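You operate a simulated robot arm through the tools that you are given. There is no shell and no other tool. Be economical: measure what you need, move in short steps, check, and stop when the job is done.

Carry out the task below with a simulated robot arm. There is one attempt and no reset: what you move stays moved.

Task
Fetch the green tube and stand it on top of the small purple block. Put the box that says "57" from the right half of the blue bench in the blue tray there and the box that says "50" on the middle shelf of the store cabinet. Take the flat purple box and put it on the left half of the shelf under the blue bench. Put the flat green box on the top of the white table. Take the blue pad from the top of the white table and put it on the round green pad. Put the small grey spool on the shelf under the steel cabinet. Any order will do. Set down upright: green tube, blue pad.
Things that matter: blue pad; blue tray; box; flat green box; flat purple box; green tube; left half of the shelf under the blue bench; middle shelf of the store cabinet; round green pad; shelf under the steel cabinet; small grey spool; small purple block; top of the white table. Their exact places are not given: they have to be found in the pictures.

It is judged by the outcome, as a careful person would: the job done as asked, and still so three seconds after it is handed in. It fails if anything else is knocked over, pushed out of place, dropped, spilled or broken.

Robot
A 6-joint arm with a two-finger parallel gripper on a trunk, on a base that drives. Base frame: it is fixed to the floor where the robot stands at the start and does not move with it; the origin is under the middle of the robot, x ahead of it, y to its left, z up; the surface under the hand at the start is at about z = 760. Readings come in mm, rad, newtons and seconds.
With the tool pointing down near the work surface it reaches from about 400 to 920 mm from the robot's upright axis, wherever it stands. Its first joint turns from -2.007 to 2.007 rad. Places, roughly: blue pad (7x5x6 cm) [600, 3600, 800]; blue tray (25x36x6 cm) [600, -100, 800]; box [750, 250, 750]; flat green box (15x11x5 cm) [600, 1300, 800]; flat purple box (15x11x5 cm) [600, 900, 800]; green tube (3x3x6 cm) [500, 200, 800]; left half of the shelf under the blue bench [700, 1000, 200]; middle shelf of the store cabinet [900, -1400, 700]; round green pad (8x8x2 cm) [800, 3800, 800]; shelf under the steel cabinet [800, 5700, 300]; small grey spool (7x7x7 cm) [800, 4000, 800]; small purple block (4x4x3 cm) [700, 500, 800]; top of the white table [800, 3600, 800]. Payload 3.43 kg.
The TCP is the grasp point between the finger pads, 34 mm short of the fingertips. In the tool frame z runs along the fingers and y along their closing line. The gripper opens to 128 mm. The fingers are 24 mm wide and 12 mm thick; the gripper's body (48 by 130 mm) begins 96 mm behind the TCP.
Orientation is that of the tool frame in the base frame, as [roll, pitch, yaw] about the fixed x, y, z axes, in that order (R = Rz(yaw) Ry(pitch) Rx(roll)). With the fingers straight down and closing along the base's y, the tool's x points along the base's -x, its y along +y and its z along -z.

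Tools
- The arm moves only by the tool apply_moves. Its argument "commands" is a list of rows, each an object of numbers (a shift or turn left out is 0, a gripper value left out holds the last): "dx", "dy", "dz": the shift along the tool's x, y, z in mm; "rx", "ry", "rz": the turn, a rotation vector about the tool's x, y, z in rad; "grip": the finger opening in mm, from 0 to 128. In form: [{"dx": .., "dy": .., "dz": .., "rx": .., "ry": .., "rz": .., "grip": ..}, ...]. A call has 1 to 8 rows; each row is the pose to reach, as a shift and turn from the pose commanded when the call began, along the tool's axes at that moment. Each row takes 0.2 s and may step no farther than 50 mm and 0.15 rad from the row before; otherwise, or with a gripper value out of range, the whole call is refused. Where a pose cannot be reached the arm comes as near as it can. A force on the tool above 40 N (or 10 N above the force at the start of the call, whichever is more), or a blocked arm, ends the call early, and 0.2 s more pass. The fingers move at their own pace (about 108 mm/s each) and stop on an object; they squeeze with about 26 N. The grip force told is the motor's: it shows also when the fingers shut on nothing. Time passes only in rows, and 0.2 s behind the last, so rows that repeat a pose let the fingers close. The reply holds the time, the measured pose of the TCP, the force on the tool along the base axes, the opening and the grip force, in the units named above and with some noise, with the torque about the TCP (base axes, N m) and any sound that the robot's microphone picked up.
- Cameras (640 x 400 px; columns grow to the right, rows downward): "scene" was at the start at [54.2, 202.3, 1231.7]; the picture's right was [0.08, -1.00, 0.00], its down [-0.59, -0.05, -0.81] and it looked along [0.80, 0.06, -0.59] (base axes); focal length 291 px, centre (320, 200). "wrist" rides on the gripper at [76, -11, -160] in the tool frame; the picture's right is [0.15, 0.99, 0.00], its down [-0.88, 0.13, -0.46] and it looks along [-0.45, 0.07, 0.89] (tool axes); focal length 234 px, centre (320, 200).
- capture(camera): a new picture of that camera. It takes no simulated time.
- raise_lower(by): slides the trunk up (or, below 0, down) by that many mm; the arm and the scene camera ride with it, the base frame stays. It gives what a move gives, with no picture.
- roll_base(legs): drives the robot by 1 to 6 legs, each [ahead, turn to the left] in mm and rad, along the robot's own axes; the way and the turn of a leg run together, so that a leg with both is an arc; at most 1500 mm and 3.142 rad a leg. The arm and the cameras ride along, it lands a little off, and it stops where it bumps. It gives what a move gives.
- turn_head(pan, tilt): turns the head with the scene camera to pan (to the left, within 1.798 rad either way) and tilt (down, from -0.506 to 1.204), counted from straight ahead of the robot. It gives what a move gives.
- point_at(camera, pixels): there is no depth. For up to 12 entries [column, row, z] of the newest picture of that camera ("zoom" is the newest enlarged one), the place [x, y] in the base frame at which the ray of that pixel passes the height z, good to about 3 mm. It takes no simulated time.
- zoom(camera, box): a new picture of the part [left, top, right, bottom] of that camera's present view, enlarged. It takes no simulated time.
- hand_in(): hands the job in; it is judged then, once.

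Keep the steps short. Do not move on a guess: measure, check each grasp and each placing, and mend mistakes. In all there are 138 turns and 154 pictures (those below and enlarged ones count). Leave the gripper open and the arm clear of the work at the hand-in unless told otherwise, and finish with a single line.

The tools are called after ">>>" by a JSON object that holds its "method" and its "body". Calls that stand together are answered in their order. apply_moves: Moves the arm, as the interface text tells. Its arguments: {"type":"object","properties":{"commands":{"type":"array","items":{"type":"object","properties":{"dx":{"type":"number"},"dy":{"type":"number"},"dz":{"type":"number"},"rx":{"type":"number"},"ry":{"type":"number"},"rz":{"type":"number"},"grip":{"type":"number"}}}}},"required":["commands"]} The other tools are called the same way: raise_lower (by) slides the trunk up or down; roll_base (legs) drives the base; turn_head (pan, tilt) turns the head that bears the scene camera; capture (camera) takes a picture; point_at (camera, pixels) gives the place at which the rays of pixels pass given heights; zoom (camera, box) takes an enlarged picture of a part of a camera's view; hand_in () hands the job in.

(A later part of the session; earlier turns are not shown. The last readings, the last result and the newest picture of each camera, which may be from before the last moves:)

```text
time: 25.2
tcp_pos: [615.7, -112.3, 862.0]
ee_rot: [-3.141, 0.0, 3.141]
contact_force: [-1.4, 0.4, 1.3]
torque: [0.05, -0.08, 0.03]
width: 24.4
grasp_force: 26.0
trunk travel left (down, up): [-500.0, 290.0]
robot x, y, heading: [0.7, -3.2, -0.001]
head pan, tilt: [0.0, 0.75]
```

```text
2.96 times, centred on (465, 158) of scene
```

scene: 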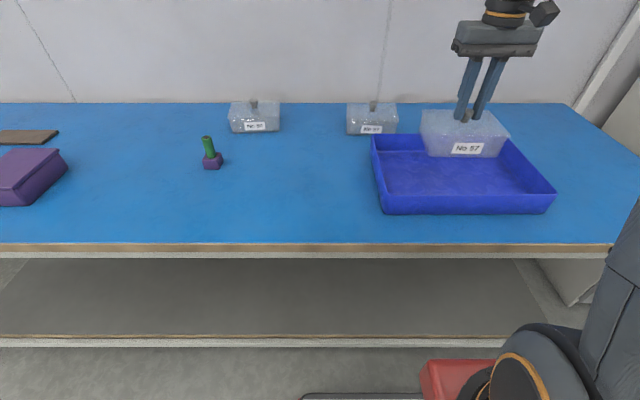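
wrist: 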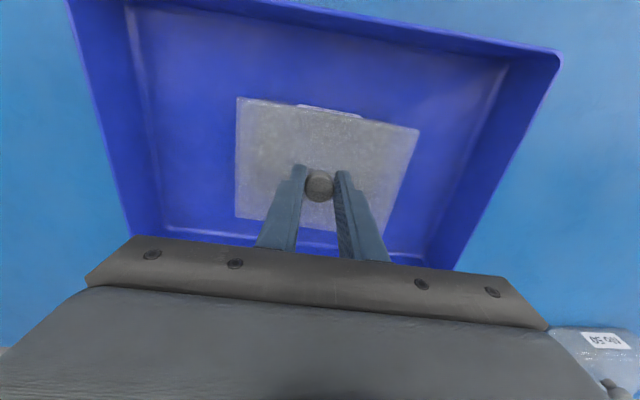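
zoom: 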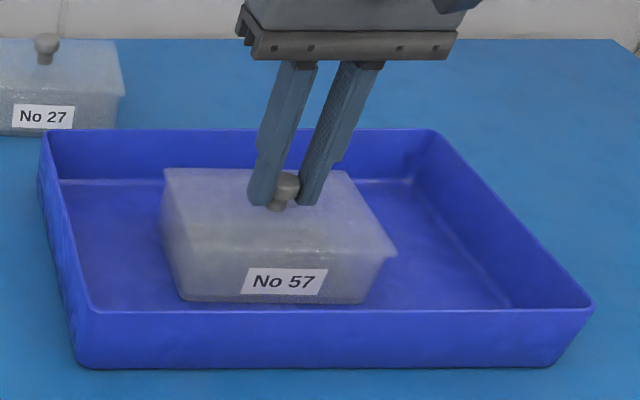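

The weight is taken up by the tray floor (force from −2 to +1.3 N). One more millimetre, then I'll open and rise.

>>> {"method": "apply_moves", "body": {"commands": [{"dz": 1.5}, {"dz": 1.5, "grip": 35}, {"dz": 1.5, "grip": 55}, {"dz": 1.5, "grip": 60}, {"dz": -45}, {"dz": -90}, {"dz": -135}]}}

>>> {"method": "capture", "body": {"camera": "scene"}}

```text
time: 26.8
tcp_pos: [615.1, -111.5, 996.3]
ee_rot: [3.141, -0.001, 3.141]
contact_force: [0.0, -0.4, 0.4]
torque: [0.02, 0.05, 0.02]
width: 60.0
grasp_force: 0.0
trunk travel left (down, up): [-500.0, 290.0]
robot x, y, heading: [-0.3, -1.0, 0.0]
head pan, tilt: [0.0, 0.75]
```

```text
107 pictures are left
```

scene: 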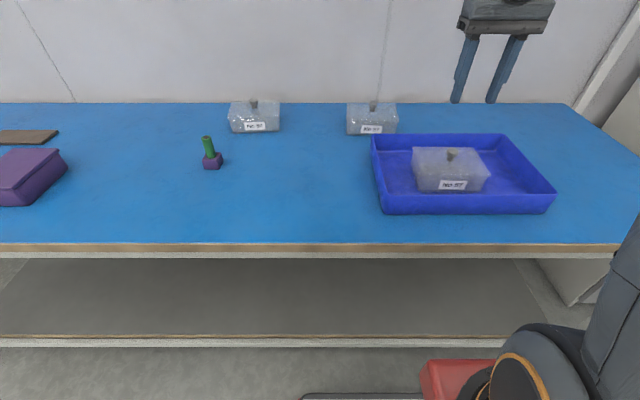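

Box 57 is in the tray. Before picking up box 50 I need to know how the store cabinet opens, so I'll pull the arm back and look right.

>>> {"method": "apply_moves", "body": {"commands": [{"dx": 48}, {"dx": 96}, {"dx": 144, "dy": 10}, {"dx": 180, "dy": 40}, {"dx": 180, "dy": 85}, {"dx": 180, "dy": 130}, {"dx": 180, "dy": 180}]}}

>>> {"method": "turn_head", "body": {"pan": -1.0, "tilt": 0.3}}

>>> {"method": "capture", "body": {"camera": "scene"}}

```text
time: 28.4
tcp_pos: [434.8, 67.3, 997.3]
ee_rot: [-3.141, 0.0, 3.14]
contact_force: [0.8, -0.8, 0.5]
torque: [0.03, -0.02, 0.0]
width: 60.1
grasp_force: 0.1
trunk travel left (down, up): [-500.0, 290.0]
robot x, y, heading: [-0.3, -2.8, 0.004]
head pan, tilt: [0.0, 0.75]
```

```text
time: 29.7
tcp_pos: [435.5, 66.9, 997.5]
ee_rot: [-3.141, 0.0, 3.141]
contact_force: [-0.1, -0.4, 0.4]
torque: [0.01, 0.03, -0.01]
width: 60.1
grasp_force: 0.1
trunk travel left (down, up): [-500.0, 290.0]
robot x, y, heading: [1.7, -2.1, 0.002]
head pan, tilt: [-1.0, 0.3]
```

```text
106 pictures are left
```

scene: 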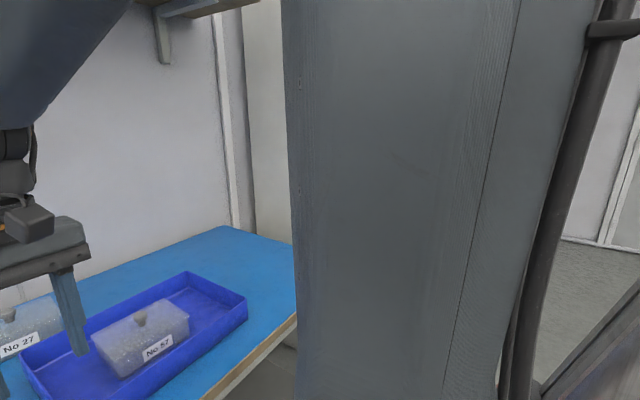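

The arm blocks this view, so I'll turn the base to the right to see the cabinet.

>>> {"method": "roll_base", "body": {"legs": [[0, -1.0]]}}

>>> {"method": "turn_head", "body": {"pan": 0.1, "tilt": 0.3}}

>>> {"method": "capture", "body": {"camera": "scene"}}

```text
time: 32.6
tcp_pos: [291.8, -330.7, 997.7]
ee_rot: [3.142, -0.001, 2.141]
contact_force: [0.4, 0.2, -0.1]
torque: [-0.01, 0.0, 0.02]
width: 59.9
grasp_force: 0.1
trunk travel left (down, up): [-500.0, 290.0]
robot x, y, heading: [-0.5, -0.6, -1.002]
head pan, tilt: [-1.0, 0.3]
```

```text
time: 34.0
tcp_pos: [292.2, -329.7, 997.5]
ee_rot: [3.141, 0.0, 2.143]
contact_force: [-0.2, -0.1, -0.1]
torque: [0.01, -0.01, 0.02]
width: 60.1
grasp_force: 0.2
trunk travel left (down, up): [-500.0, 290.0]
robot x, y, heading: [-2.5, -3.1, -0.998]
head pan, tilt: [0.099, 0.3]
```

```text
105 pictures are left
```

scene: 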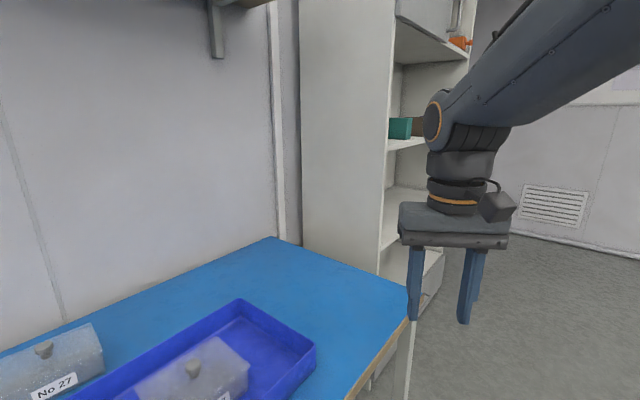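

>>> {"method": "zoom", "body": {"camera": "scene", "box": [360, 0, 480, 330]}}

>>> {"method": "point_at", "body": {"camera": "scene", "pixels": [[384, 150, 1100], [379, 252, 700], [379, 252, 750], [379, 252, 650], [390, 30, 1500]]}}

```text
1.21 times, centred on (420, 165) of scene
```

zoom: 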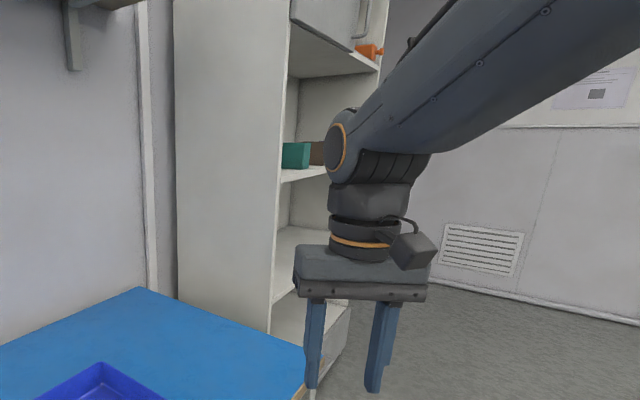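

```text
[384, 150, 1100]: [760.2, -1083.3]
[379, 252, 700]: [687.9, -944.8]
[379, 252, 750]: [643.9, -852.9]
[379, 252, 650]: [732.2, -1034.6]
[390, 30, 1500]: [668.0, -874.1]
```

The cabinet opens toward −x (front-left corner near (750,−1060)). Its middle shelf has roughly 400 mm of headroom, so the hand must come in tilted. I'll grip box 50's knob with the tool pitched about 40° below horizontal. First I'll drive in front of box 50.

>>> {"method": "roll_base", "body": {"legs": [[0, 2.571], [380, 0], [0, -1.571]]}}

>>> {"method": "turn_head", "body": {"pan": 0.0, "tilt": 0.65}}

>>> {"method": "capture", "body": {"camera": "scene"}}

>>> {"method": "capture", "body": {"camera": "wrist"}}

```text
time: 46.3
tcp_pos: [431.1, 442.4, 996.6]
ee_rot: [-3.141, 0.0, 3.123]
contact_force: [0.2, -0.2, -0.2]
torque: [0.05, 0.01, 0.01]
width: 59.8
grasp_force: 0.1
trunk travel left (down, up): [-500.0, 290.0]
robot x, y, heading: [-5.7, 382.2, -0.018]
head pan, tilt: [0.099, 0.3]
```

```text
time: 47.1
tcp_pos: [433.5, 441.2, 997.3]
ee_rot: [3.141, 0.0, 3.124]
contact_force: [0.0, -0.1, 0.3]
torque: [0.01, -0.01, 0.02]
width: 60.2
grasp_force: 0.0
trunk travel left (down, up): [-500.0, 290.0]
robot x, y, heading: [-4.1, 382.1, -0.019]
head pan, tilt: [0.0, 0.649]
```

```text
103 pictures are left
```

scene: 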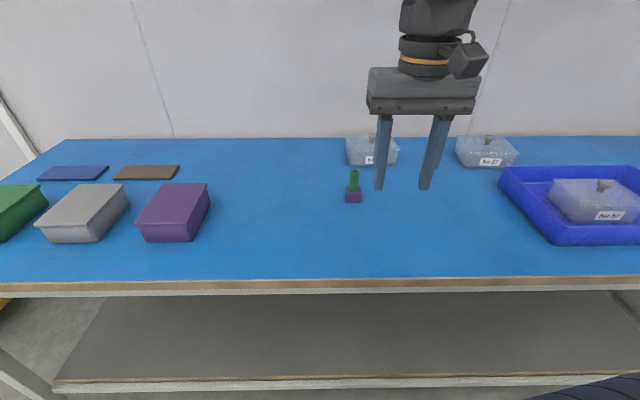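

```text
102 pictures are left
```

wrist: 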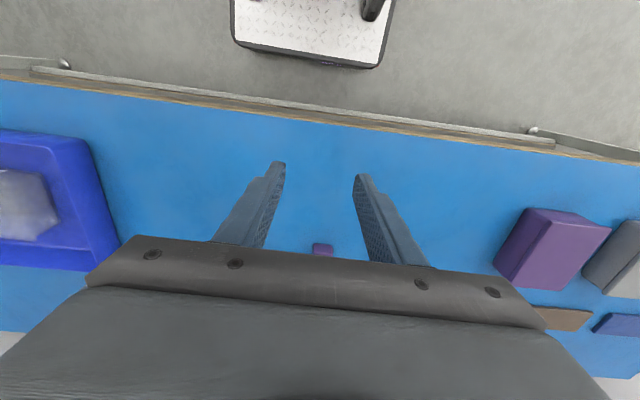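

>>> {"method": "zoom", "body": {"camera": "scene", "box": [330, 120, 420, 210]}}

>>> {"method": "point_at", "body": {"camera": "wrist", "pixels": [[240, 45, 100], [380, 68, 100], [240, 45, 300], [380, 68, 300], [300, 112, 760], [300, 118, 700]]}}

```text
4.44 times, centred on (375, 165) of scene
```

zoom: 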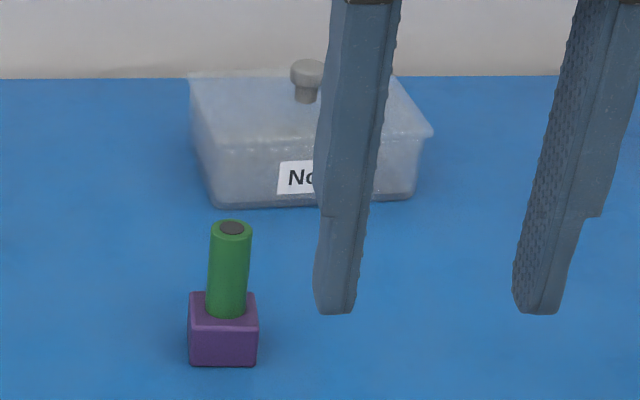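

```text
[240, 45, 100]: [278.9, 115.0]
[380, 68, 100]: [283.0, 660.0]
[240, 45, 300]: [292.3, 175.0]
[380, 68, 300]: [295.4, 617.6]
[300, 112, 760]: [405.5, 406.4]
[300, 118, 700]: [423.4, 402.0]
```

>>> {"method": "point_at", "body": {"camera": "zoom", "pixels": [[307, 70, 838], [307, 70, 838], [307, 70, 838], [306, 102, 814], [306, 102, 814], [306, 102, 814], [210, 206, 760], [413, 197, 760], [192, 140, 814], [433, 131, 814], [190, 78, 814], [399, 80, 814]]}}

```text
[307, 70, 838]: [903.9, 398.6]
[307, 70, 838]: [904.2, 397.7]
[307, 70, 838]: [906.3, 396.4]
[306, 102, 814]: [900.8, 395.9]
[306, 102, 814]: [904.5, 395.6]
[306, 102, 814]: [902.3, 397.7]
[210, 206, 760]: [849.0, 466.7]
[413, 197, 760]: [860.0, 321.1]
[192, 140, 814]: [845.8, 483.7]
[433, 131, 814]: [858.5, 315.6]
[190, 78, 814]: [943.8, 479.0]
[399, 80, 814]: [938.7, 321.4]
```

The knob of No 50 is near (902,396). I'll bring the hand to a pre-grasp point (799,396,927) while pitching it by −0.87 rad.

>>> {"method": "apply_moves", "body": {"commands": [{"dx": -46, "dy": -5, "dz": 3, "ry": -0.109, "grip": 55}, {"dx": -92, "dy": -10, "dz": 8, "ry": -0.218}, {"dx": -138, "dy": -15, "dz": 16, "ry": -0.327}, {"dx": -184, "dy": -20, "dz": 26, "ry": -0.436}, {"dx": -230, "dy": -25, "dz": 37, "ry": -0.545}, {"dx": -276, "dy": -30, "dz": 48, "ry": -0.654}, {"dx": -322, "dy": -35, "dz": 59, "ry": -0.763}, {"dx": -367, "dy": -39.5, "dz": 70, "ry": -0.873}]}}

>>> {"method": "capture", "body": {"camera": "wrist"}}

>>> {"method": "capture", "body": {"camera": "scene"}}

```text
time: 48.9
tcp_pos: [776.9, 393.0, 928.8]
ee_rot: [3.013, 0.795, 2.925]
contact_force: [0.2, 0.3, 0.2]
torque: [-0.03, 0.06, 0.04]
width: 55.0
grasp_force: 0.2
out of reach, approached as far as the arm can: row 8
trunk travel left (down, up): [-500.0, 290.0]
robot x, y, heading: [-1.1, 382.6, -0.011]
head pan, tilt: [0.0, 0.649]
```

```text
100 pictures are left
```

wrist: 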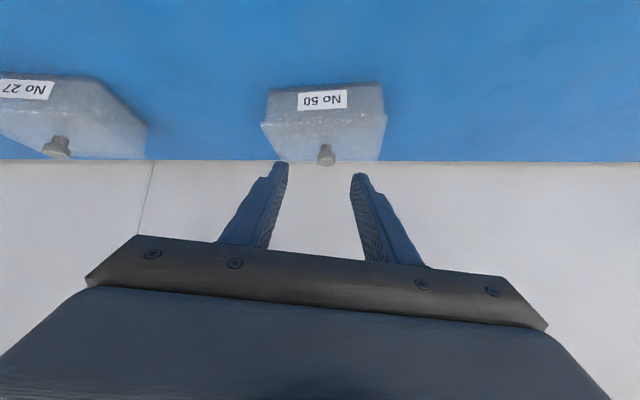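

```text
99 pictures are left
```

scene: 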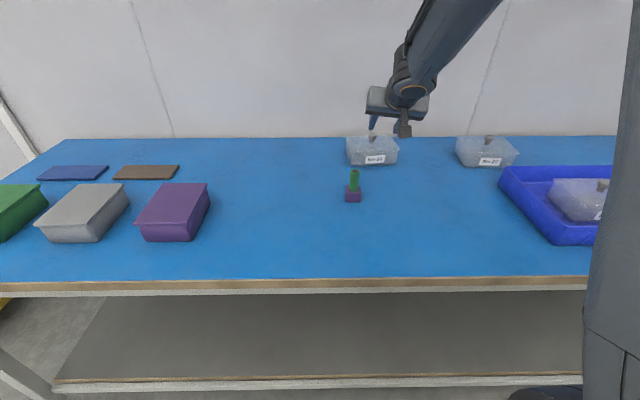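

The arm hits a wrist limit at this trunk height. The forearm slopes down and lines up with the tool. I'll back off and up, then lower the trunk so the forearm lies flatter.

>>> {"method": "apply_moves", "body": {"commands": [{"dx": -12, "dz": -40, "ry": 0.12}, {"dx": -24, "dz": -80, "ry": 0.2}, {"dx": -37, "dz": -125, "ry": 0.2}, {"dx": -50, "dz": -170, "ry": 0.2}]}}

```text
time: 49.9
tcp_pos: [687.4, 397.8, 1084.9]
ee_rot: [-3.128, 0.616, 3.119]
contact_force: [1.0, 0.2, -0.5]
torque: [-0.01, 0.0, 0.0]
width: 55.3
grasp_force: 0.0
out of reach, approached as far as the arm can: row 1
trunk travel left (down, up): [-500.0, 290.0]
robot x, y, heading: [-2.9, 385.4, -0.015]
head pan, tilt: [0.0, 0.649]
```

>>> {"method": "raise_lower", "body": {"by": -150}}

>>> {"method": "apply_moves", "body": {"commands": [{"dz": -20, "dx": -40}, {"dz": -40, "dx": -80}, {"dz": -60, "dx": -120}]}}

```text
time: 51.7
tcp_pos: [688.2, 397.6, 934.8]
ee_rot: [-3.125, 0.616, 3.122]
contact_force: [-0.3, 0.4, -0.6]
torque: [0.0, 0.0, 0.02]
width: 55.2
grasp_force: 0.1
trunk travel left (down, up): [-350.0, 440.0]
robot x, y, heading: [-3.3, 384.7, -0.015]
head pan, tilt: [0.0, 0.649]
```

```text
time: 52.5
tcp_pos: [751.0, 397.2, 1053.1]
ee_rot: [-3.126, 0.617, 3.121]
contact_force: [0.6, -0.4, 0.2]
torque: [-0.01, -0.03, -0.03]
width: 55.1
grasp_force: 0.1
trunk travel left (down, up): [-350.0, 440.0]
robot x, y, heading: [-1.6, 381.4, -0.013]
head pan, tilt: [0.0, 0.649]
```

>>> {"method": "raise_lower", "body": {"by": -110}}

>>> {"method": "apply_moves", "body": {"commands": [{"ry": -0.13}, {"ry": -0.256}, {"ry": -0.256}]}}

>>> {"method": "capture", "body": {"camera": "wrist"}}

>>> {"method": "capture", "body": {"camera": "scene"}}

```text
time: 53.9
tcp_pos: [752.0, 398.3, 944.3]
ee_rot: [-3.126, 0.618, 3.12]
contact_force: [-0.2, 0.1, -0.4]
torque: [-0.04, -0.02, -0.04]
width: 54.8
grasp_force: 0.2
trunk travel left (down, up): [-240.0, 550.0]
robot x, y, heading: [-2.0, 378.4, -0.017]
head pan, tilt: [0.0, 0.649]
```

```text
time: 54.7
tcp_pos: [751.8, 398.4, 944.4]
ee_rot: [-3.122, 0.874, 3.126]
contact_force: [1.5, -0.3, 0.1]
torque: [0.04, -0.01, -0.03]
width: 55.2
grasp_force: 0.0
trunk travel left (down, up): [-240.0, 550.0]
robot x, y, heading: [-1.8, 385.5, -0.018]
head pan, tilt: [0.0, 0.649]
```

```text
98 pictures are left
```

wrist: 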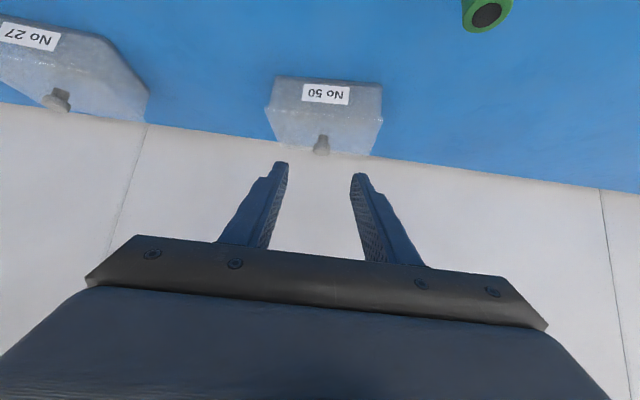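

```text
97 pictures are left
```

scene: 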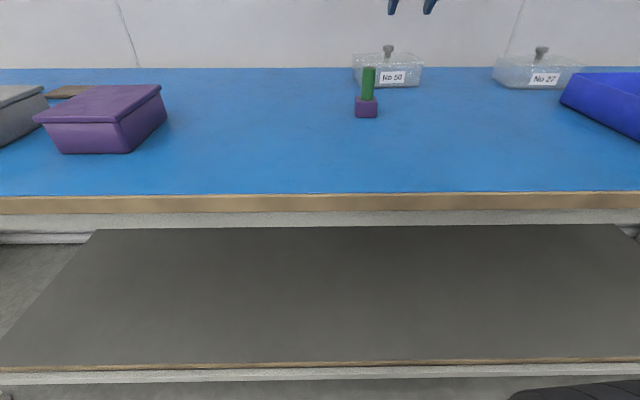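

Now the 0.87 pitch is reached. I'll measure the knob: wrist (321,142) and an enlarged scene view.

>>> {"method": "point_at", "body": {"camera": "wrist", "pixels": [[321, 142, 838], [321, 142, 838], [321, 142, 838], [321, 142, 832]]}}

>>> {"method": "zoom", "body": {"camera": "scene", "box": [335, 25, 441, 125]}}

>>> {"method": "point_at", "body": {"camera": "zoom", "pixels": [[213, 88, 845], [213, 88, 845]]}}

```text
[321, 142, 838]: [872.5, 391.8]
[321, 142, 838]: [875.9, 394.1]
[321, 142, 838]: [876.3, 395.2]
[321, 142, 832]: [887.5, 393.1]
```

```text
4.00 times, centred on (388, 75) of scene
```

zoom: 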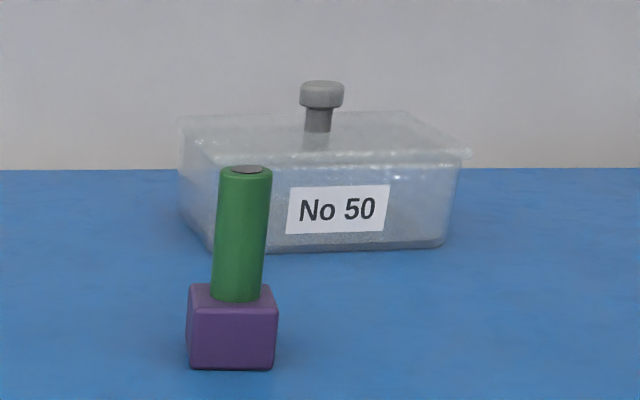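

```text
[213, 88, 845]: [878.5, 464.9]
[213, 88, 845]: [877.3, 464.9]
```

>>> {"method": "point_at", "body": {"camera": "zoom", "pixels": [[321, 95, 838], [321, 95, 838], [321, 95, 838], [321, 95, 842], [321, 84, 845], [318, 131, 814], [318, 131, 818], [215, 250, 760], [440, 246, 760], [210, 162, 812], [470, 155, 812], [460, 190, 760]]}}

```text
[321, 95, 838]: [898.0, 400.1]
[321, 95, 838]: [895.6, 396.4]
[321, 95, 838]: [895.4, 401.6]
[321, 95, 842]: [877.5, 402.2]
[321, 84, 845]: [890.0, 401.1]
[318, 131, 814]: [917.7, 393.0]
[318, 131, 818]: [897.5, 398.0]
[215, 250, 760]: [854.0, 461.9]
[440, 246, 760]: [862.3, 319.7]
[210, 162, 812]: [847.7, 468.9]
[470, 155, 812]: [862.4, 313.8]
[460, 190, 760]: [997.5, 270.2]
```

>>> {"method": "zoom", "body": {"camera": "wrist", "box": [255, 70, 395, 170]}}

>>> {"method": "point_at", "body": {"camera": "zoom", "pixels": [[302, 352, 840], [302, 352, 840], [302, 352, 840], [302, 352, 836]]}}

```text
4.00 times, centred on (325, 120) of wrist
```

zoom: 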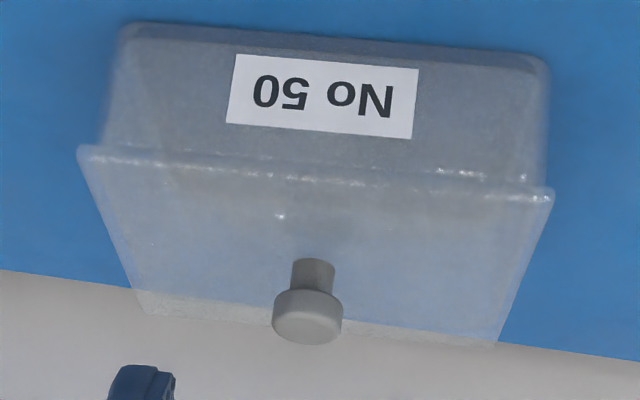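

```text
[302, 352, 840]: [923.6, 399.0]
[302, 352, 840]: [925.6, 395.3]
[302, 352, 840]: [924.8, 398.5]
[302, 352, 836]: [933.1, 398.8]
```

The knob head is at about (900,397,839). I'll advance along the tool axis in two stages to a TCP of (888,397,852).

>>> {"method": "apply_moves", "body": {"commands": [{"dx": -17, "dz": 40}, {"dx": -17, "dz": 85}, {"dx": -17, "dz": 125}, {"dx": -17, "dz": 150}, {"dx": -17, "dz": 150}]}}

>>> {"method": "zoom", "body": {"camera": "wrist", "box": [240, 100, 400, 220]}}

>>> {"method": "zoom", "body": {"camera": "scene", "box": [335, 15, 441, 115]}}

```text
time: 55.9
tcp_pos: [876.7, 393.6, 860.6]
ee_rot: [-3.123, 0.872, 3.128]
contact_force: [0.2, 0.8, -0.2]
torque: [0.03, 0.01, -0.01]
width: 55.0
grasp_force: 0.1
trunk travel left (down, up): [-240.0, 550.0]
robot x, y, heading: [0.9, 377.5, -0.018]
head pan, tilt: [0.0, 0.649]
```

```text
3.33 times, centred on (320, 160) of wrist
```

zoom: 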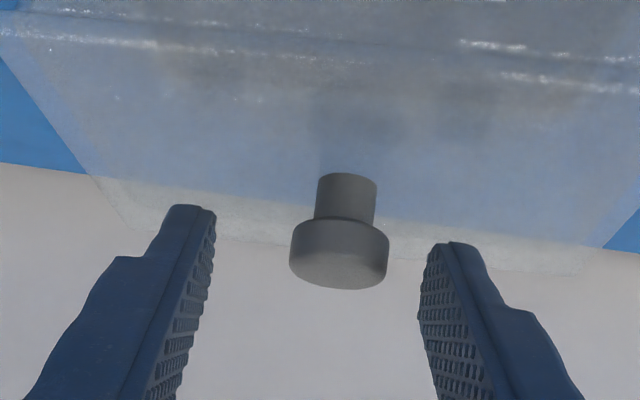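

```text
4.00 times, centred on (388, 65) of scene
```

zoom: 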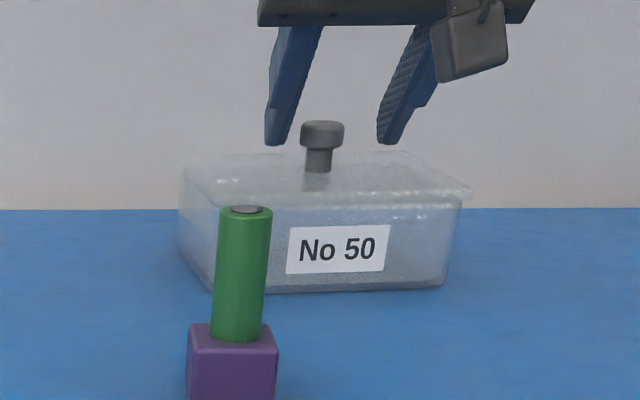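

Aligned. I'll advance 14 mm more, close on the head, and lift a little.

>>> {"method": "apply_moves", "body": {"commands": [{"dy": 1.5, "dz": 14}, {"dy": 1.5, "dz": 14, "grip": 10}, {"dy": 1.5, "dz": 14, "grip": 10}, {"dy": 1.5, "dz": 14, "grip": 10}, {"dx": -8, "dy": 1.5, "dz": 8}, {"dx": -15, "dy": 1.5, "dz": 1}, {"dx": -15, "dy": 1.5, "dz": 1}]}}

>>> {"method": "zoom", "body": {"camera": "scene", "box": [335, 15, 441, 115]}}

>>> {"method": "zoom", "body": {"camera": "wrist", "box": [240, 100, 400, 220]}}

```text
time: 57.5
tcp_pos: [887.2, 394.9, 871.8]
ee_rot: [-3.122, 0.873, 3.126]
contact_force: [-0.7, -0.1, -2.0]
torque: [0.02, 0.01, 0.02]
width: 24.3
grasp_force: 26.2
trunk travel left (down, up): [-240.0, 550.0]
robot x, y, heading: [-4.3, 381.7, -0.016]
head pan, tilt: [0.0, 0.649]
```

```text
4.00 times, centred on (388, 65) of scene
```

zoom: 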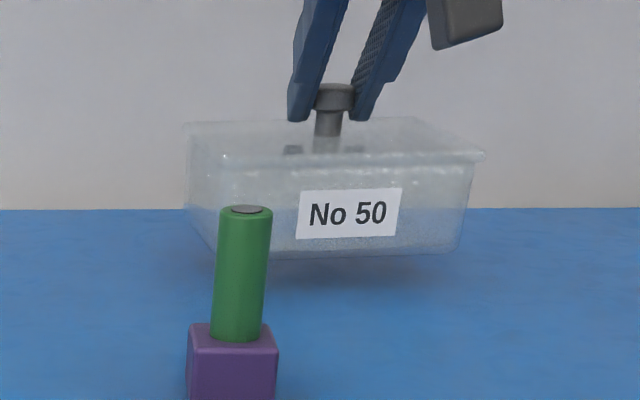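

```text
3.33 times, centred on (320, 160) of wrist
```

zoom: 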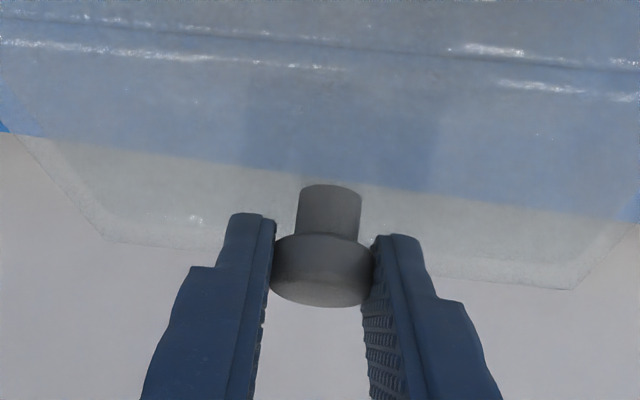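

The whole box hangs level from the knob. Next I'll raise the trunk for clearance and pull the arm in toward me.

>>> {"method": "raise_lower", "body": {"by": 130}}

>>> {"method": "apply_moves", "body": {"commands": [{"dx": 30, "dz": -36}, {"dx": 60, "dz": -72}, {"dx": 90, "dz": -108}, {"dx": 120, "dz": -144}, {"dx": 150, "dz": -180}, {"dx": 180, "dz": -216}, {"dx": 210, "dz": -251}]}}

>>> {"method": "capture", "body": {"camera": "scene"}}

```text
time: 59.1
tcp_pos: [888.6, 394.2, 1001.4]
ee_rot: [-3.123, 0.872, 3.126]
contact_force: [-0.6, 0.0, -0.9]
torque: [-0.02, 0.0, 0.0]
width: 24.4
grasp_force: 26.1
trunk travel left (down, up): [-370.0, 420.0]
robot x, y, heading: [-4.9, 381.5, -0.018]
head pan, tilt: [0.0, 0.649]
```

```text
time: 60.7
tcp_pos: [616.6, 410.3, 989.0]
ee_rot: [-3.123, 0.874, 3.128]
contact_force: [0.1, -0.1, -0.3]
torque: [0.0, 0.0, 0.01]
width: 24.5
grasp_force: 26.6
out of reach, approached as far as the arm can: row 6, 7
trunk travel left (down, up): [-370.0, 420.0]
robot x, y, heading: [-2.2, 386.8, -0.011]
head pan, tilt: [0.0, 0.649]
```

```text
90 pictures are left
```

scene: 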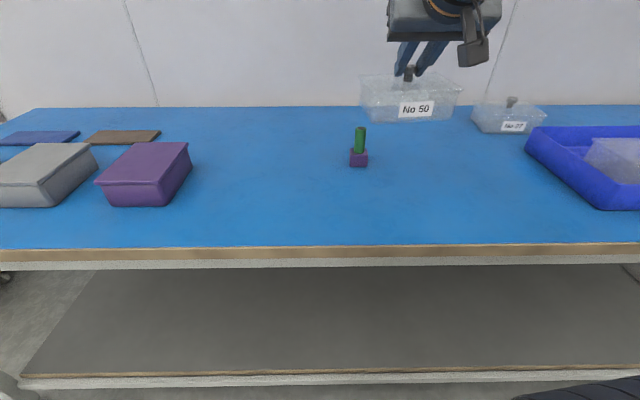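

The box is held at (630,400) with the bottom at z ≈ 897. I'll back up 120 mm, turn right, and look down the lane before driving.

>>> {"method": "roll_base", "body": {"legs": [[-120, 0], [0, -1.571]]}}

>>> {"method": "turn_head", "body": {"pan": 0.1, "tilt": 0.35}}

>>> {"method": "capture", "body": {"camera": "scene"}}

```text
time: 65.8
tcp_pos: [-99.2, -238.7, 989.1]
ee_rot: [-3.123, 0.87, 1.548]
contact_force: [-0.1, 0.1, -2.3]
torque: [0.02, 0.0, -0.01]
width: 24.7
grasp_force: 26.2
trunk travel left (down, up): [-370.0, 420.0]
robot x, y, heading: [-124.6, 378.6, -1.597]
head pan, tilt: [0.0, 0.649]
```

```text
time: 66.6
tcp_pos: [-98.8, -238.0, 988.5]
ee_rot: [-3.123, 0.872, 1.547]
contact_force: [0.2, 0.4, -1.5]
torque: [0.01, 0.03, 0.0]
width: 24.5
grasp_force: 26.0
trunk travel left (down, up): [-370.0, 420.0]
robot x, y, heading: [-125.5, 385.6, -1.593]
head pan, tilt: [0.099, 0.351]
```

```text
89 pictures are left
```

scene: 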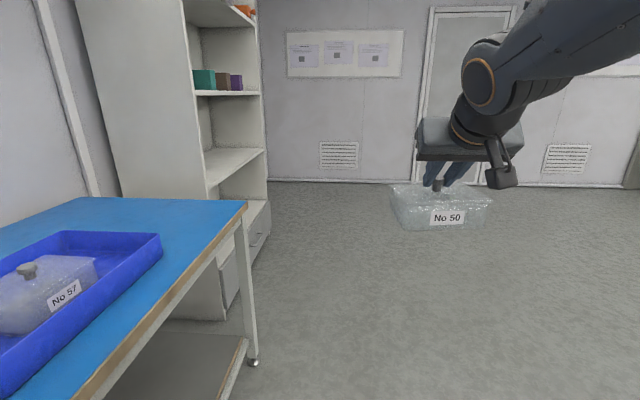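

>>> {"method": "point_at", "body": {"camera": "scene", "pixels": [[208, 187, 700], [265, 150, 700], [208, 187, 660], [265, 150, 660], [208, 187, 740], [265, 150, 740], [226, 309, 0], [269, 238, 0], [400, 183, 0], [195, 93, 1100], [260, 93, 1100]]}}

>>> {"method": "zoom", "body": {"camera": "scene", "box": [160, 0, 300, 330]}}

```text
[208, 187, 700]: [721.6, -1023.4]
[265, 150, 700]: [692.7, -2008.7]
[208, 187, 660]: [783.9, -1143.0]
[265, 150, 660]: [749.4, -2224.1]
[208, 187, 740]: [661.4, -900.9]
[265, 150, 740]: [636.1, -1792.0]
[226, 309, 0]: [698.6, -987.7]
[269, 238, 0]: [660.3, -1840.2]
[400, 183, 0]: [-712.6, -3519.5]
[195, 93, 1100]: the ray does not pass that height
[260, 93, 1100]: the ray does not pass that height
```

```text
1.21 times, centred on (230, 165) of scene
```

zoom: 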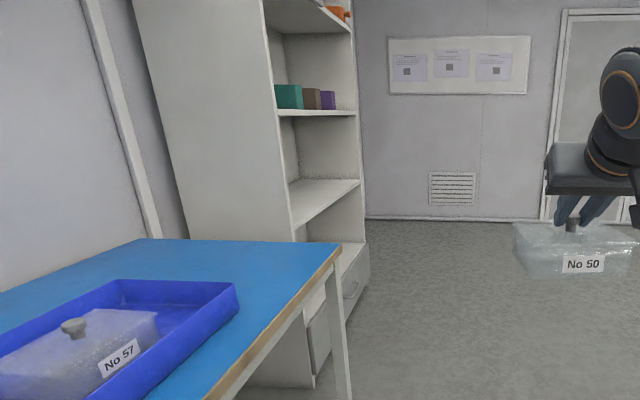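

The cabinet's front runs from about (699,−988) to (660,−1840) with the middle shelf near z = 710, and it looks empty. The lane is clear, so I'll drive there and face it.

>>> {"method": "roll_base", "body": {"legs": [[0, 0.024], [900, 0], [885, 0], [0, 1.571]]}}

>>> {"method": "turn_head", "body": {"pan": 0.0, "tilt": 0.35}}

>>> {"method": "capture", "body": {"camera": "scene"}}

```text
time: 79.7
tcp_pos: [494.0, -1363.0, 988.0]
ee_rot: [-3.122, 0.87, 3.136]
contact_force: [0.5, 1.0, -1.6]
torque: [0.0, -0.01, 0.01]
width: 24.6
grasp_force: 25.7
trunk travel left (down, up): [-370.0, 420.0]
robot x, y, heading: [-128.0, -1394.3, -0.006]
head pan, tilt: [0.099, 0.351]
```

```text
time: 80.4
tcp_pos: [494.2, -1362.2, 988.2]
ee_rot: [-3.122, 0.87, 3.141]
contact_force: [-0.5, -0.1, -0.9]
torque: [-0.03, -0.04, 0.02]
width: 24.5
grasp_force: 26.4
trunk travel left (down, up): [-370.0, 420.0]
robot x, y, heading: [-124.1, -1396.0, -0.006]
head pan, tilt: [0.0, 0.351]
```

```text
87 pictures are left
```

scene: 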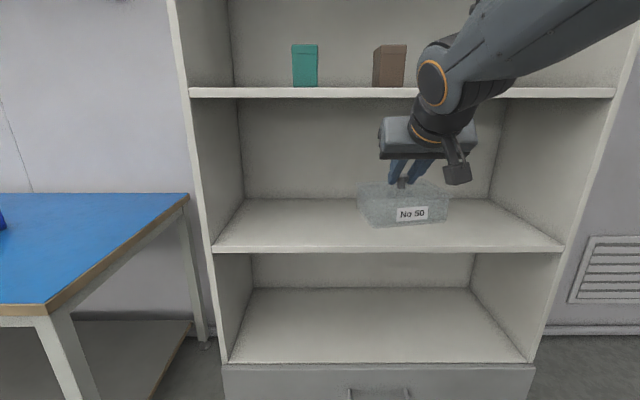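

>>> {"method": "point_at", "body": {"camera": "scene", "pixels": [[213, 247, 700], [562, 246, 700], [213, 247, 720], [562, 246, 720], [244, 198, 700], [497, 198, 700], [244, 198, 720], [230, 360, 330], [527, 360, 330], [388, 247, 710]]}}

>>> {"method": "capture", "body": {"camera": "wrist"}}

```text
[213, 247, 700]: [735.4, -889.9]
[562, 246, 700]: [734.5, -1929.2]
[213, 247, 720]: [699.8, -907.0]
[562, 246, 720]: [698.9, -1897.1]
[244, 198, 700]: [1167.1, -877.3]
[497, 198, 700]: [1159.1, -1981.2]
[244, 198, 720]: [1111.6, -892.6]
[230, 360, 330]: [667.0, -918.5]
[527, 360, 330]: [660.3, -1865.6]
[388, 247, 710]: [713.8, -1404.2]
```

```text
86 pictures are left
```

wrist: 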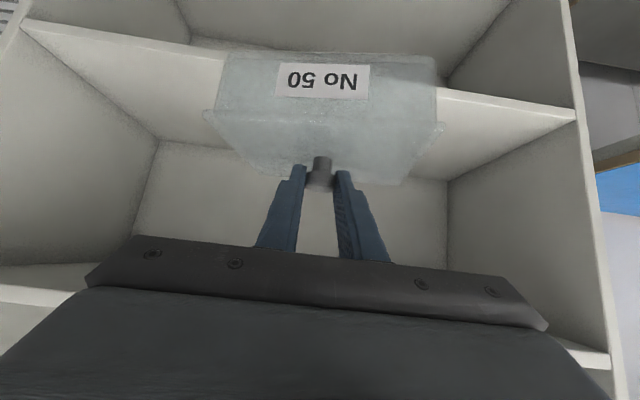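

The shelf front edge is at x ≈ 700 and z ≈ 715±15, and it is empty. I'll drive ahead 80 mm, then lower the trunk by 115 so the box is a little above the shelf.

>>> {"method": "roll_base", "body": {"legs": [[80, 0]]}}

>>> {"method": "raise_lower", "body": {"by": -115}}

>>> {"method": "capture", "body": {"camera": "scene"}}

```text
time: 81.5
tcp_pos: [574.2, -1362.1, 988.8]
ee_rot: [-3.123, 0.871, 3.139]
contact_force: [0.4, 0.4, -2.4]
torque: [0.01, 0.03, 0.01]
width: 24.6
grasp_force: 25.6
trunk travel left (down, up): [-370.0, 420.0]
robot x, y, heading: [-47.9, -1396.3, -0.0]
head pan, tilt: [0.0, 0.351]
```

```text
time: 82.9
tcp_pos: [604.8, -1363.7, 873.9]
ee_rot: [-3.123, 0.871, 3.14]
contact_force: [-0.6, -0.8, -1.5]
torque: [-0.03, 0.02, -0.01]
width: 24.5
grasp_force: 25.8
trunk travel left (down, up): [-255.0, 535.0]
robot x, y, heading: [-46.4, -1400.3, -0.01]
head pan, tilt: [0.0, 0.351]
```

```text
85 pictures are left
```

scene: 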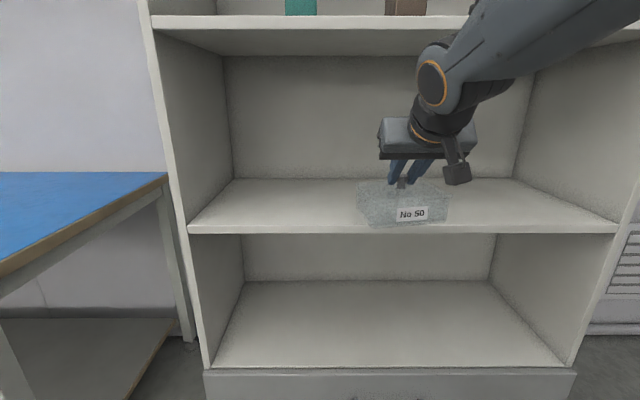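

>>> {"method": "point_at", "body": {"camera": "scene", "pixels": [[188, 226, 700], [618, 225, 700], [188, 226, 720], [618, 225, 720], [188, 226, 740], [618, 225, 740], [210, 366, 330], [565, 366, 330]]}}

>>> {"method": "zoom", "body": {"camera": "scene", "box": [340, 130, 500, 240]}}

```text
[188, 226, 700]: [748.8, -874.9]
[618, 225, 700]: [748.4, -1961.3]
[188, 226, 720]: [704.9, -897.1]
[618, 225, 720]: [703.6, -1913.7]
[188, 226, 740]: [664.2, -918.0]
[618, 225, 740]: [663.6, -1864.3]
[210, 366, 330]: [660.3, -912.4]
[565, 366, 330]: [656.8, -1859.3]
```

```text
3.64 times, centred on (420, 185) of scene
```

zoom: 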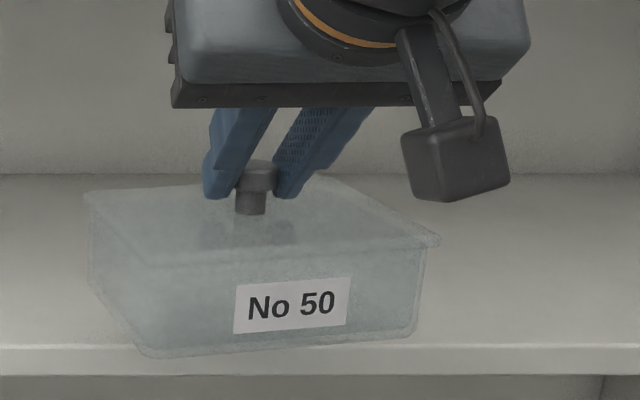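

Two views agree: the shelf is at z ≈ 740 with its front at x ≈ 662. The box bottom is at about 782, so I'll extend the hand straight in by 185 mm.

>>> {"method": "apply_moves", "body": {"commands": [{"dx": -29, "dz": 35}, {"dx": -58, "dz": 70}, {"dx": -88, "dz": 105}, {"dx": -119, "dz": 142}, {"dx": -119, "dz": 142}]}}

>>> {"method": "zoom", "body": {"camera": "scene", "box": [300, 100, 540, 250]}}

```text
time: 84.1
tcp_pos: [792.2, -1367.1, 872.5]
ee_rot: [-3.123, 0.869, 3.136]
contact_force: [0.0, -0.2, -0.8]
torque: [-0.01, 0.02, -0.01]
width: 24.4
grasp_force: 26.4
trunk travel left (down, up): [-255.0, 535.0]
robot x, y, heading: [-47.2, -1395.0, -0.005]
head pan, tilt: [0.0, 0.351]
```

```text
2.67 times, centred on (420, 175) of scene
```

zoom: 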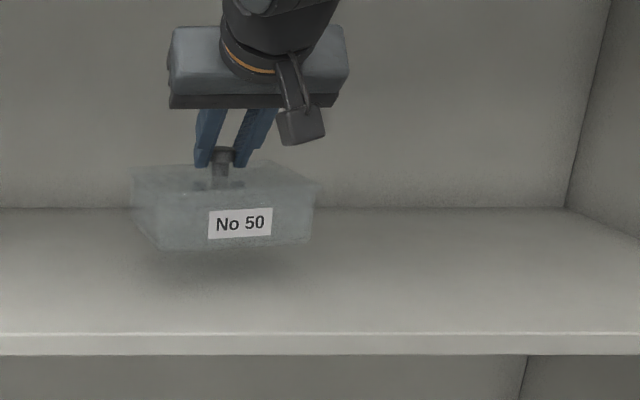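

The box is inside with its bottom about 40 mm above the shelf. I'll lower it.

>>> {"method": "apply_moves", "body": {"commands": [{"dx": 15.3, "dz": 12.9}, {"dx": 24.5, "dz": 20.6}, {"dx": 26, "dz": 21.9}, {"dx": 27.6, "dz": 23.1}, {"dx": 27.6, "dz": 23.1}]}}

>>> {"method": "zoom", "body": {"camera": "scene", "box": [300, 100, 540, 250]}}

```text
time: 85.3
tcp_pos: [790.8, -1367.3, 837.3]
ee_rot: [-3.123, 0.87, 3.137]
contact_force: [0.3, 0.5, -1.2]
torque: [0.0, 0.01, 0.0]
width: 24.7
grasp_force: 26.1
trunk travel left (down, up): [-255.0, 535.0]
robot x, y, heading: [-50.7, -1402.7, -0.003]
head pan, tilt: [0.0, 0.351]
```

```text
2.67 times, centred on (420, 175) of scene
```

zoom: 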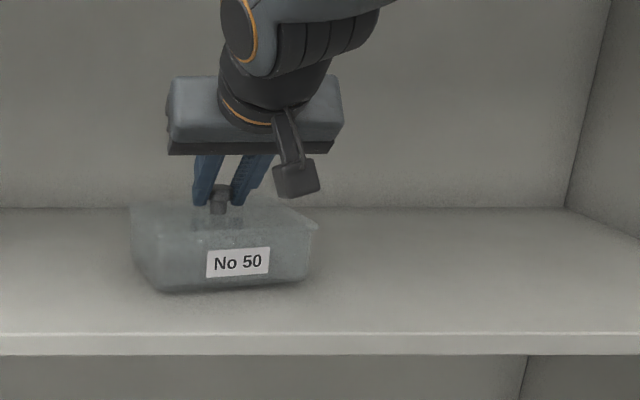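

>>> {"method": "apply_moves", "body": {"commands": [{"dx": 1.2, "dz": 1}, {"dx": 2.4, "dz": 2}, {"dx": 3.6, "dz": 3}, {"dx": 4.8, "dz": 4}]}}

```text
time: 86.3
tcp_pos: [791.0, -1367.2, 831.6]
ee_rot: [-3.123, 0.872, 3.137]
contact_force: [-0.7, -0.5, 3.4]
torque: [0.29, -0.23, -0.02]
width: 24.3
grasp_force: 25.9
trunk travel left (down, up): [-255.0, 535.0]
robot x, y, heading: [-48.5, -1398.3, -0.008]
head pan, tilt: [0.0, 0.351]
```

It touches (+3.4 N). One millimetre more, then I'll open and withdraw along the tool axis.

>>> {"method": "apply_moves", "body": {"commands": [{"dx": 1, "dz": 0.8}, {"dx": 1, "dz": 0.8, "grip": 35}, {"dx": 1, "dz": 0.8, "grip": 55}, {"dx": 1, "dz": 0.8, "grip": 60}, {"dz": -40}, {"dz": -85}, {"dz": -130}, {"dz": -170}]}}

>>> {"method": "capture", "body": {"camera": "scene"}}

```text
time: 88.1
tcp_pos: [661.0, -1363.3, 940.9]
ee_rot: [-3.123, 0.869, 3.136]
contact_force: [0.5, 0.0, -0.9]
torque: [-0.01, -0.01, 0.01]
width: 59.9
grasp_force: 0.1
trunk travel left (down, up): [-255.0, 535.0]
robot x, y, heading: [-42.7, -1401.0, -0.004]
head pan, tilt: [0.0, 0.351]
```

```text
81 pictures are left
```

scene: 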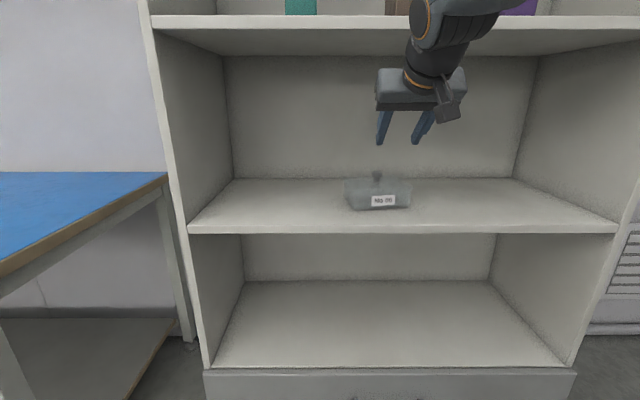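

Box 50 stands on the middle shelf. Next is the flat purple box, so I'll back off, turn left, drive along the bench to y ≈ 900 and face it.

>>> {"method": "roll_base", "body": {"legs": [[-150, 0], [0, 1.575], [1150, 0], [1150, 0], [0, -1.571]]}}

>>> {"method": "turn_head", "body": {"pan": 0.0, "tilt": 0.6}}

>>> {"method": "capture", "body": {"camera": "scene"}}

```text
time: 108.0
tcp_pos: [519.5, 938.8, 940.8]
ee_rot: [-3.123, 0.868, 3.141]
contact_force: [0.5, 0.5, -0.2]
torque: [-0.04, 0.03, -0.05]
width: 59.8
grasp_force: 0.1
trunk travel left (down, up): [-255.0, 535.0]
robot x, y, heading: [-186.2, 898.7, -0.004]
head pan, tilt: [0.0, 0.351]
```

```text
time: 108.8
tcp_pos: [518.8, 938.1, 940.7]
ee_rot: [-3.122, 0.869, 3.139]
contact_force: [-0.9, 0.4, -0.3]
torque: [0.0, -0.03, 0.0]
width: 59.9
grasp_force: 0.1
trunk travel left (down, up): [-255.0, 535.0]
robot x, y, heading: [-182.0, 899.7, -0.0]
head pan, tilt: [0.0, 0.6]
```

```text
80 pictures are left
```

scene: 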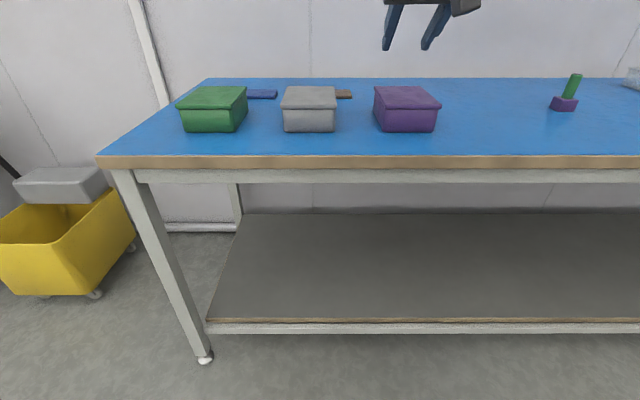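

>>> {"method": "zoom", "body": {"camera": "scene", "box": [350, 60, 470, 150]}}

>>> {"method": "point_at", "body": {"camera": "scene", "pixels": [[400, 318, 200], [400, 318, 250], [400, 318, 300], [207, 318, 200], [207, 318, 250], [400, 214, 200], [400, 157, 760], [400, 170, 720], [400, 183, 680], [98, 157, 760]]}}

>>> {"method": "point_at", "body": {"camera": "zoom", "pixels": [[178, 376, 760], [448, 378, 760], [130, 238, 805], [476, 228, 805], [128, 142, 810], [400, 138, 810], [130, 224, 810], [478, 212, 810]]}}

```text
4.44 times, centred on (410, 105) of scene
```

zoom: 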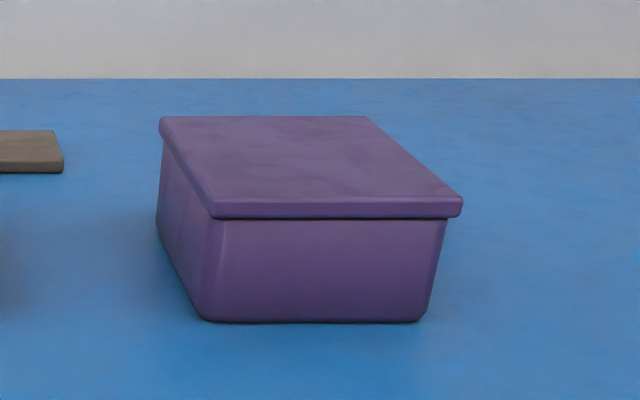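

```text
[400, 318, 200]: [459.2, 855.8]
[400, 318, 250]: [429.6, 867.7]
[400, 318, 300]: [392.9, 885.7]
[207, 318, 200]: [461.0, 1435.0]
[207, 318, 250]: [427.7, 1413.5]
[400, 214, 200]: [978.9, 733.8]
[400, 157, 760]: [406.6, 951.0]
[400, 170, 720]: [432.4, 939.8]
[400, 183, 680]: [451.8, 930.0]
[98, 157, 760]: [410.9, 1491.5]
```

```text
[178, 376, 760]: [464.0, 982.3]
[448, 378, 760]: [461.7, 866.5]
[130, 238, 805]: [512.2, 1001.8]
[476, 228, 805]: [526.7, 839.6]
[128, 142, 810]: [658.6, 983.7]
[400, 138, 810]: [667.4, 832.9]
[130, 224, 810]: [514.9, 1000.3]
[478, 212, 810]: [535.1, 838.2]
```

>>> {"method": "point_at", "body": {"camera": "zoom", "pixels": [[205, 320, 760], [420, 320, 760], [205, 320, 760], [420, 320, 760], [213, 203, 810], [462, 198, 810], [160, 118, 810], [366, 117, 810], [213, 203, 815], [462, 198, 815], [157, 230, 760]]}}

```text
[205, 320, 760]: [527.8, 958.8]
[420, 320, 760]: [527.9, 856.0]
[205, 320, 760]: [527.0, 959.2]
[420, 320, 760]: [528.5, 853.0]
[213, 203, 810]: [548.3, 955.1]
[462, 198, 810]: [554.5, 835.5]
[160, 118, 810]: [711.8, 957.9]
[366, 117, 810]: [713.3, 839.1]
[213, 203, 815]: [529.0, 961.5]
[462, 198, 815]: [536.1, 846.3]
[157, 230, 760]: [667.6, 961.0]
```

The purple box is axis-aligned, centred at (600,905), with its lid about 115 mm wide and its top near 816. The shelf edge is near x = 440, z ≈ 230. I plan to grip it with the tool pitched about 0.7 rad at long reach. After that only the trunk and the base will carry it under the bench. First I'll raise the trunk, back up 80 mm, and go to the pre-grasp point.

>>> {"method": "raise_lower", "body": {"by": 305}}

>>> {"method": "roll_base", "body": {"legs": [[-80, 0]]}}

>>> {"method": "apply_moves", "body": {"commands": [{"dx": 26, "dy": -4, "dz": 38, "ry": 0.1, "grip": 100}, {"dx": 52, "dy": -8, "dz": 76, "ry": 0.17, "grip": 128}, {"dx": 78, "dy": -12, "dz": 114, "ry": 0.17}, {"dx": 104, "dy": -16, "dz": 152, "ry": 0.17}, {"dx": 130, "dy": -20, "dz": 190, "ry": 0.17}, {"dx": 157, "dy": -25, "dz": 228, "ry": 0.17}, {"dx": 184, "dy": -29, "dz": 266, "ry": 0.17}, {"dx": 210, "dy": -33, "dz": 304, "ry": 0.17}]}}

>>> {"method": "capture", "body": {"camera": "wrist"}}

>>> {"method": "capture", "body": {"camera": "scene"}}

```text
time: 111.8
tcp_pos: [519.1, 938.1, 1245.4]
ee_rot: [-3.121, 0.869, 3.14]
contact_force: [0.5, -0.8, -0.3]
torque: [-0.02, -0.02, 0.03]
width: 60.0
grasp_force: 0.0
trunk travel left (down, up): [-560.0, 230.0]
robot x, y, heading: [-186.8, 902.4, 0.001]
head pan, tilt: [0.0, 0.6]
```

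```text
time: 112.9
tcp_pos: [440.0, 939.1, 1245.7]
ee_rot: [-3.121, 0.869, 3.141]
contact_force: [-0.6, 0.0, 0.5]
torque: [0.01, 0.02, 0.0]
width: 60.2
grasp_force: 0.0
trunk travel left (down, up): [-560.0, 230.0]
robot x, y, heading: [-267.1, 901.9, -0.001]
head pan, tilt: [0.0, 0.6]
```

```text
time: 114.7
tcp_pos: [536.5, 900.8, 889.3]
ee_rot: [-3.126, 0.7, 3.135]
contact_force: [-0.3, 0.4, -0.1]
torque: [-0.02, 0.0, 0.04]
width: 127.7
grasp_force: 0.2
trunk travel left (down, up): [-560.0, 230.0]
robot x, y, heading: [-270.1, 900.6, -0.005]
head pan, tilt: [0.0, 0.6]
```

```text
78 pictures are left
```

wrist: 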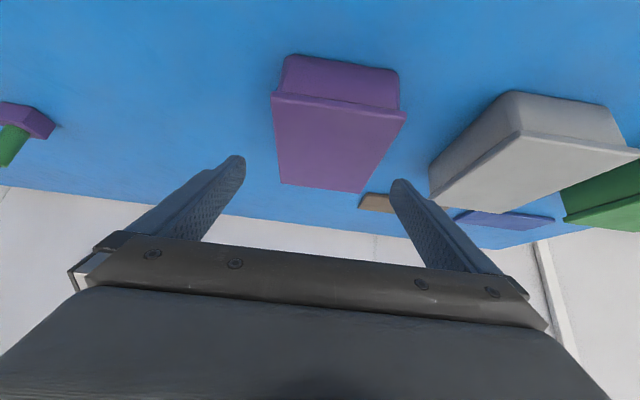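

```text
77 pictures are left
```

scene: 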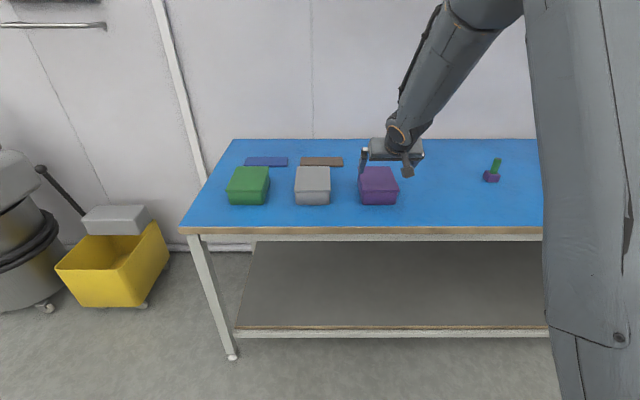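

>>> {"method": "point_at", "body": {"camera": "wrist", "pixels": [[272, 96, 816], [406, 114, 816], [281, 184, 816], [361, 193, 816], [432, 206, 816], [521, 135, 816], [272, 96, 816], [406, 114, 816], [281, 184, 816], [361, 193, 816], [340, 112, 816], [320, 195, 760]]}}

>>> {"method": "zoom", "body": {"camera": "scene", "box": [285, 130, 435, 215]}}

>>> {"method": "point_at", "body": {"camera": "zoom", "pixels": [[330, 0, 816]]}}

```text
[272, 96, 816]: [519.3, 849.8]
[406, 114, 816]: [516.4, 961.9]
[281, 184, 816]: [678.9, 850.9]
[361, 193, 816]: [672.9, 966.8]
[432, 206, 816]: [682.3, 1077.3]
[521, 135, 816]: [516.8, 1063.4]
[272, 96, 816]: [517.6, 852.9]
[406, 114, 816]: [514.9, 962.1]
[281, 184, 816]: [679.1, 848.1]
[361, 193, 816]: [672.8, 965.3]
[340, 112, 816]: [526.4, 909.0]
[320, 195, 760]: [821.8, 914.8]
```

```text
4.27 times, centred on (360, 172) of scene
```

zoom: 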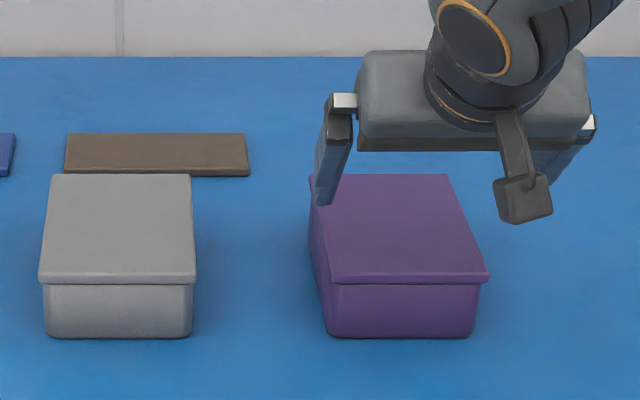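

```text
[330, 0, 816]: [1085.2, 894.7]
```

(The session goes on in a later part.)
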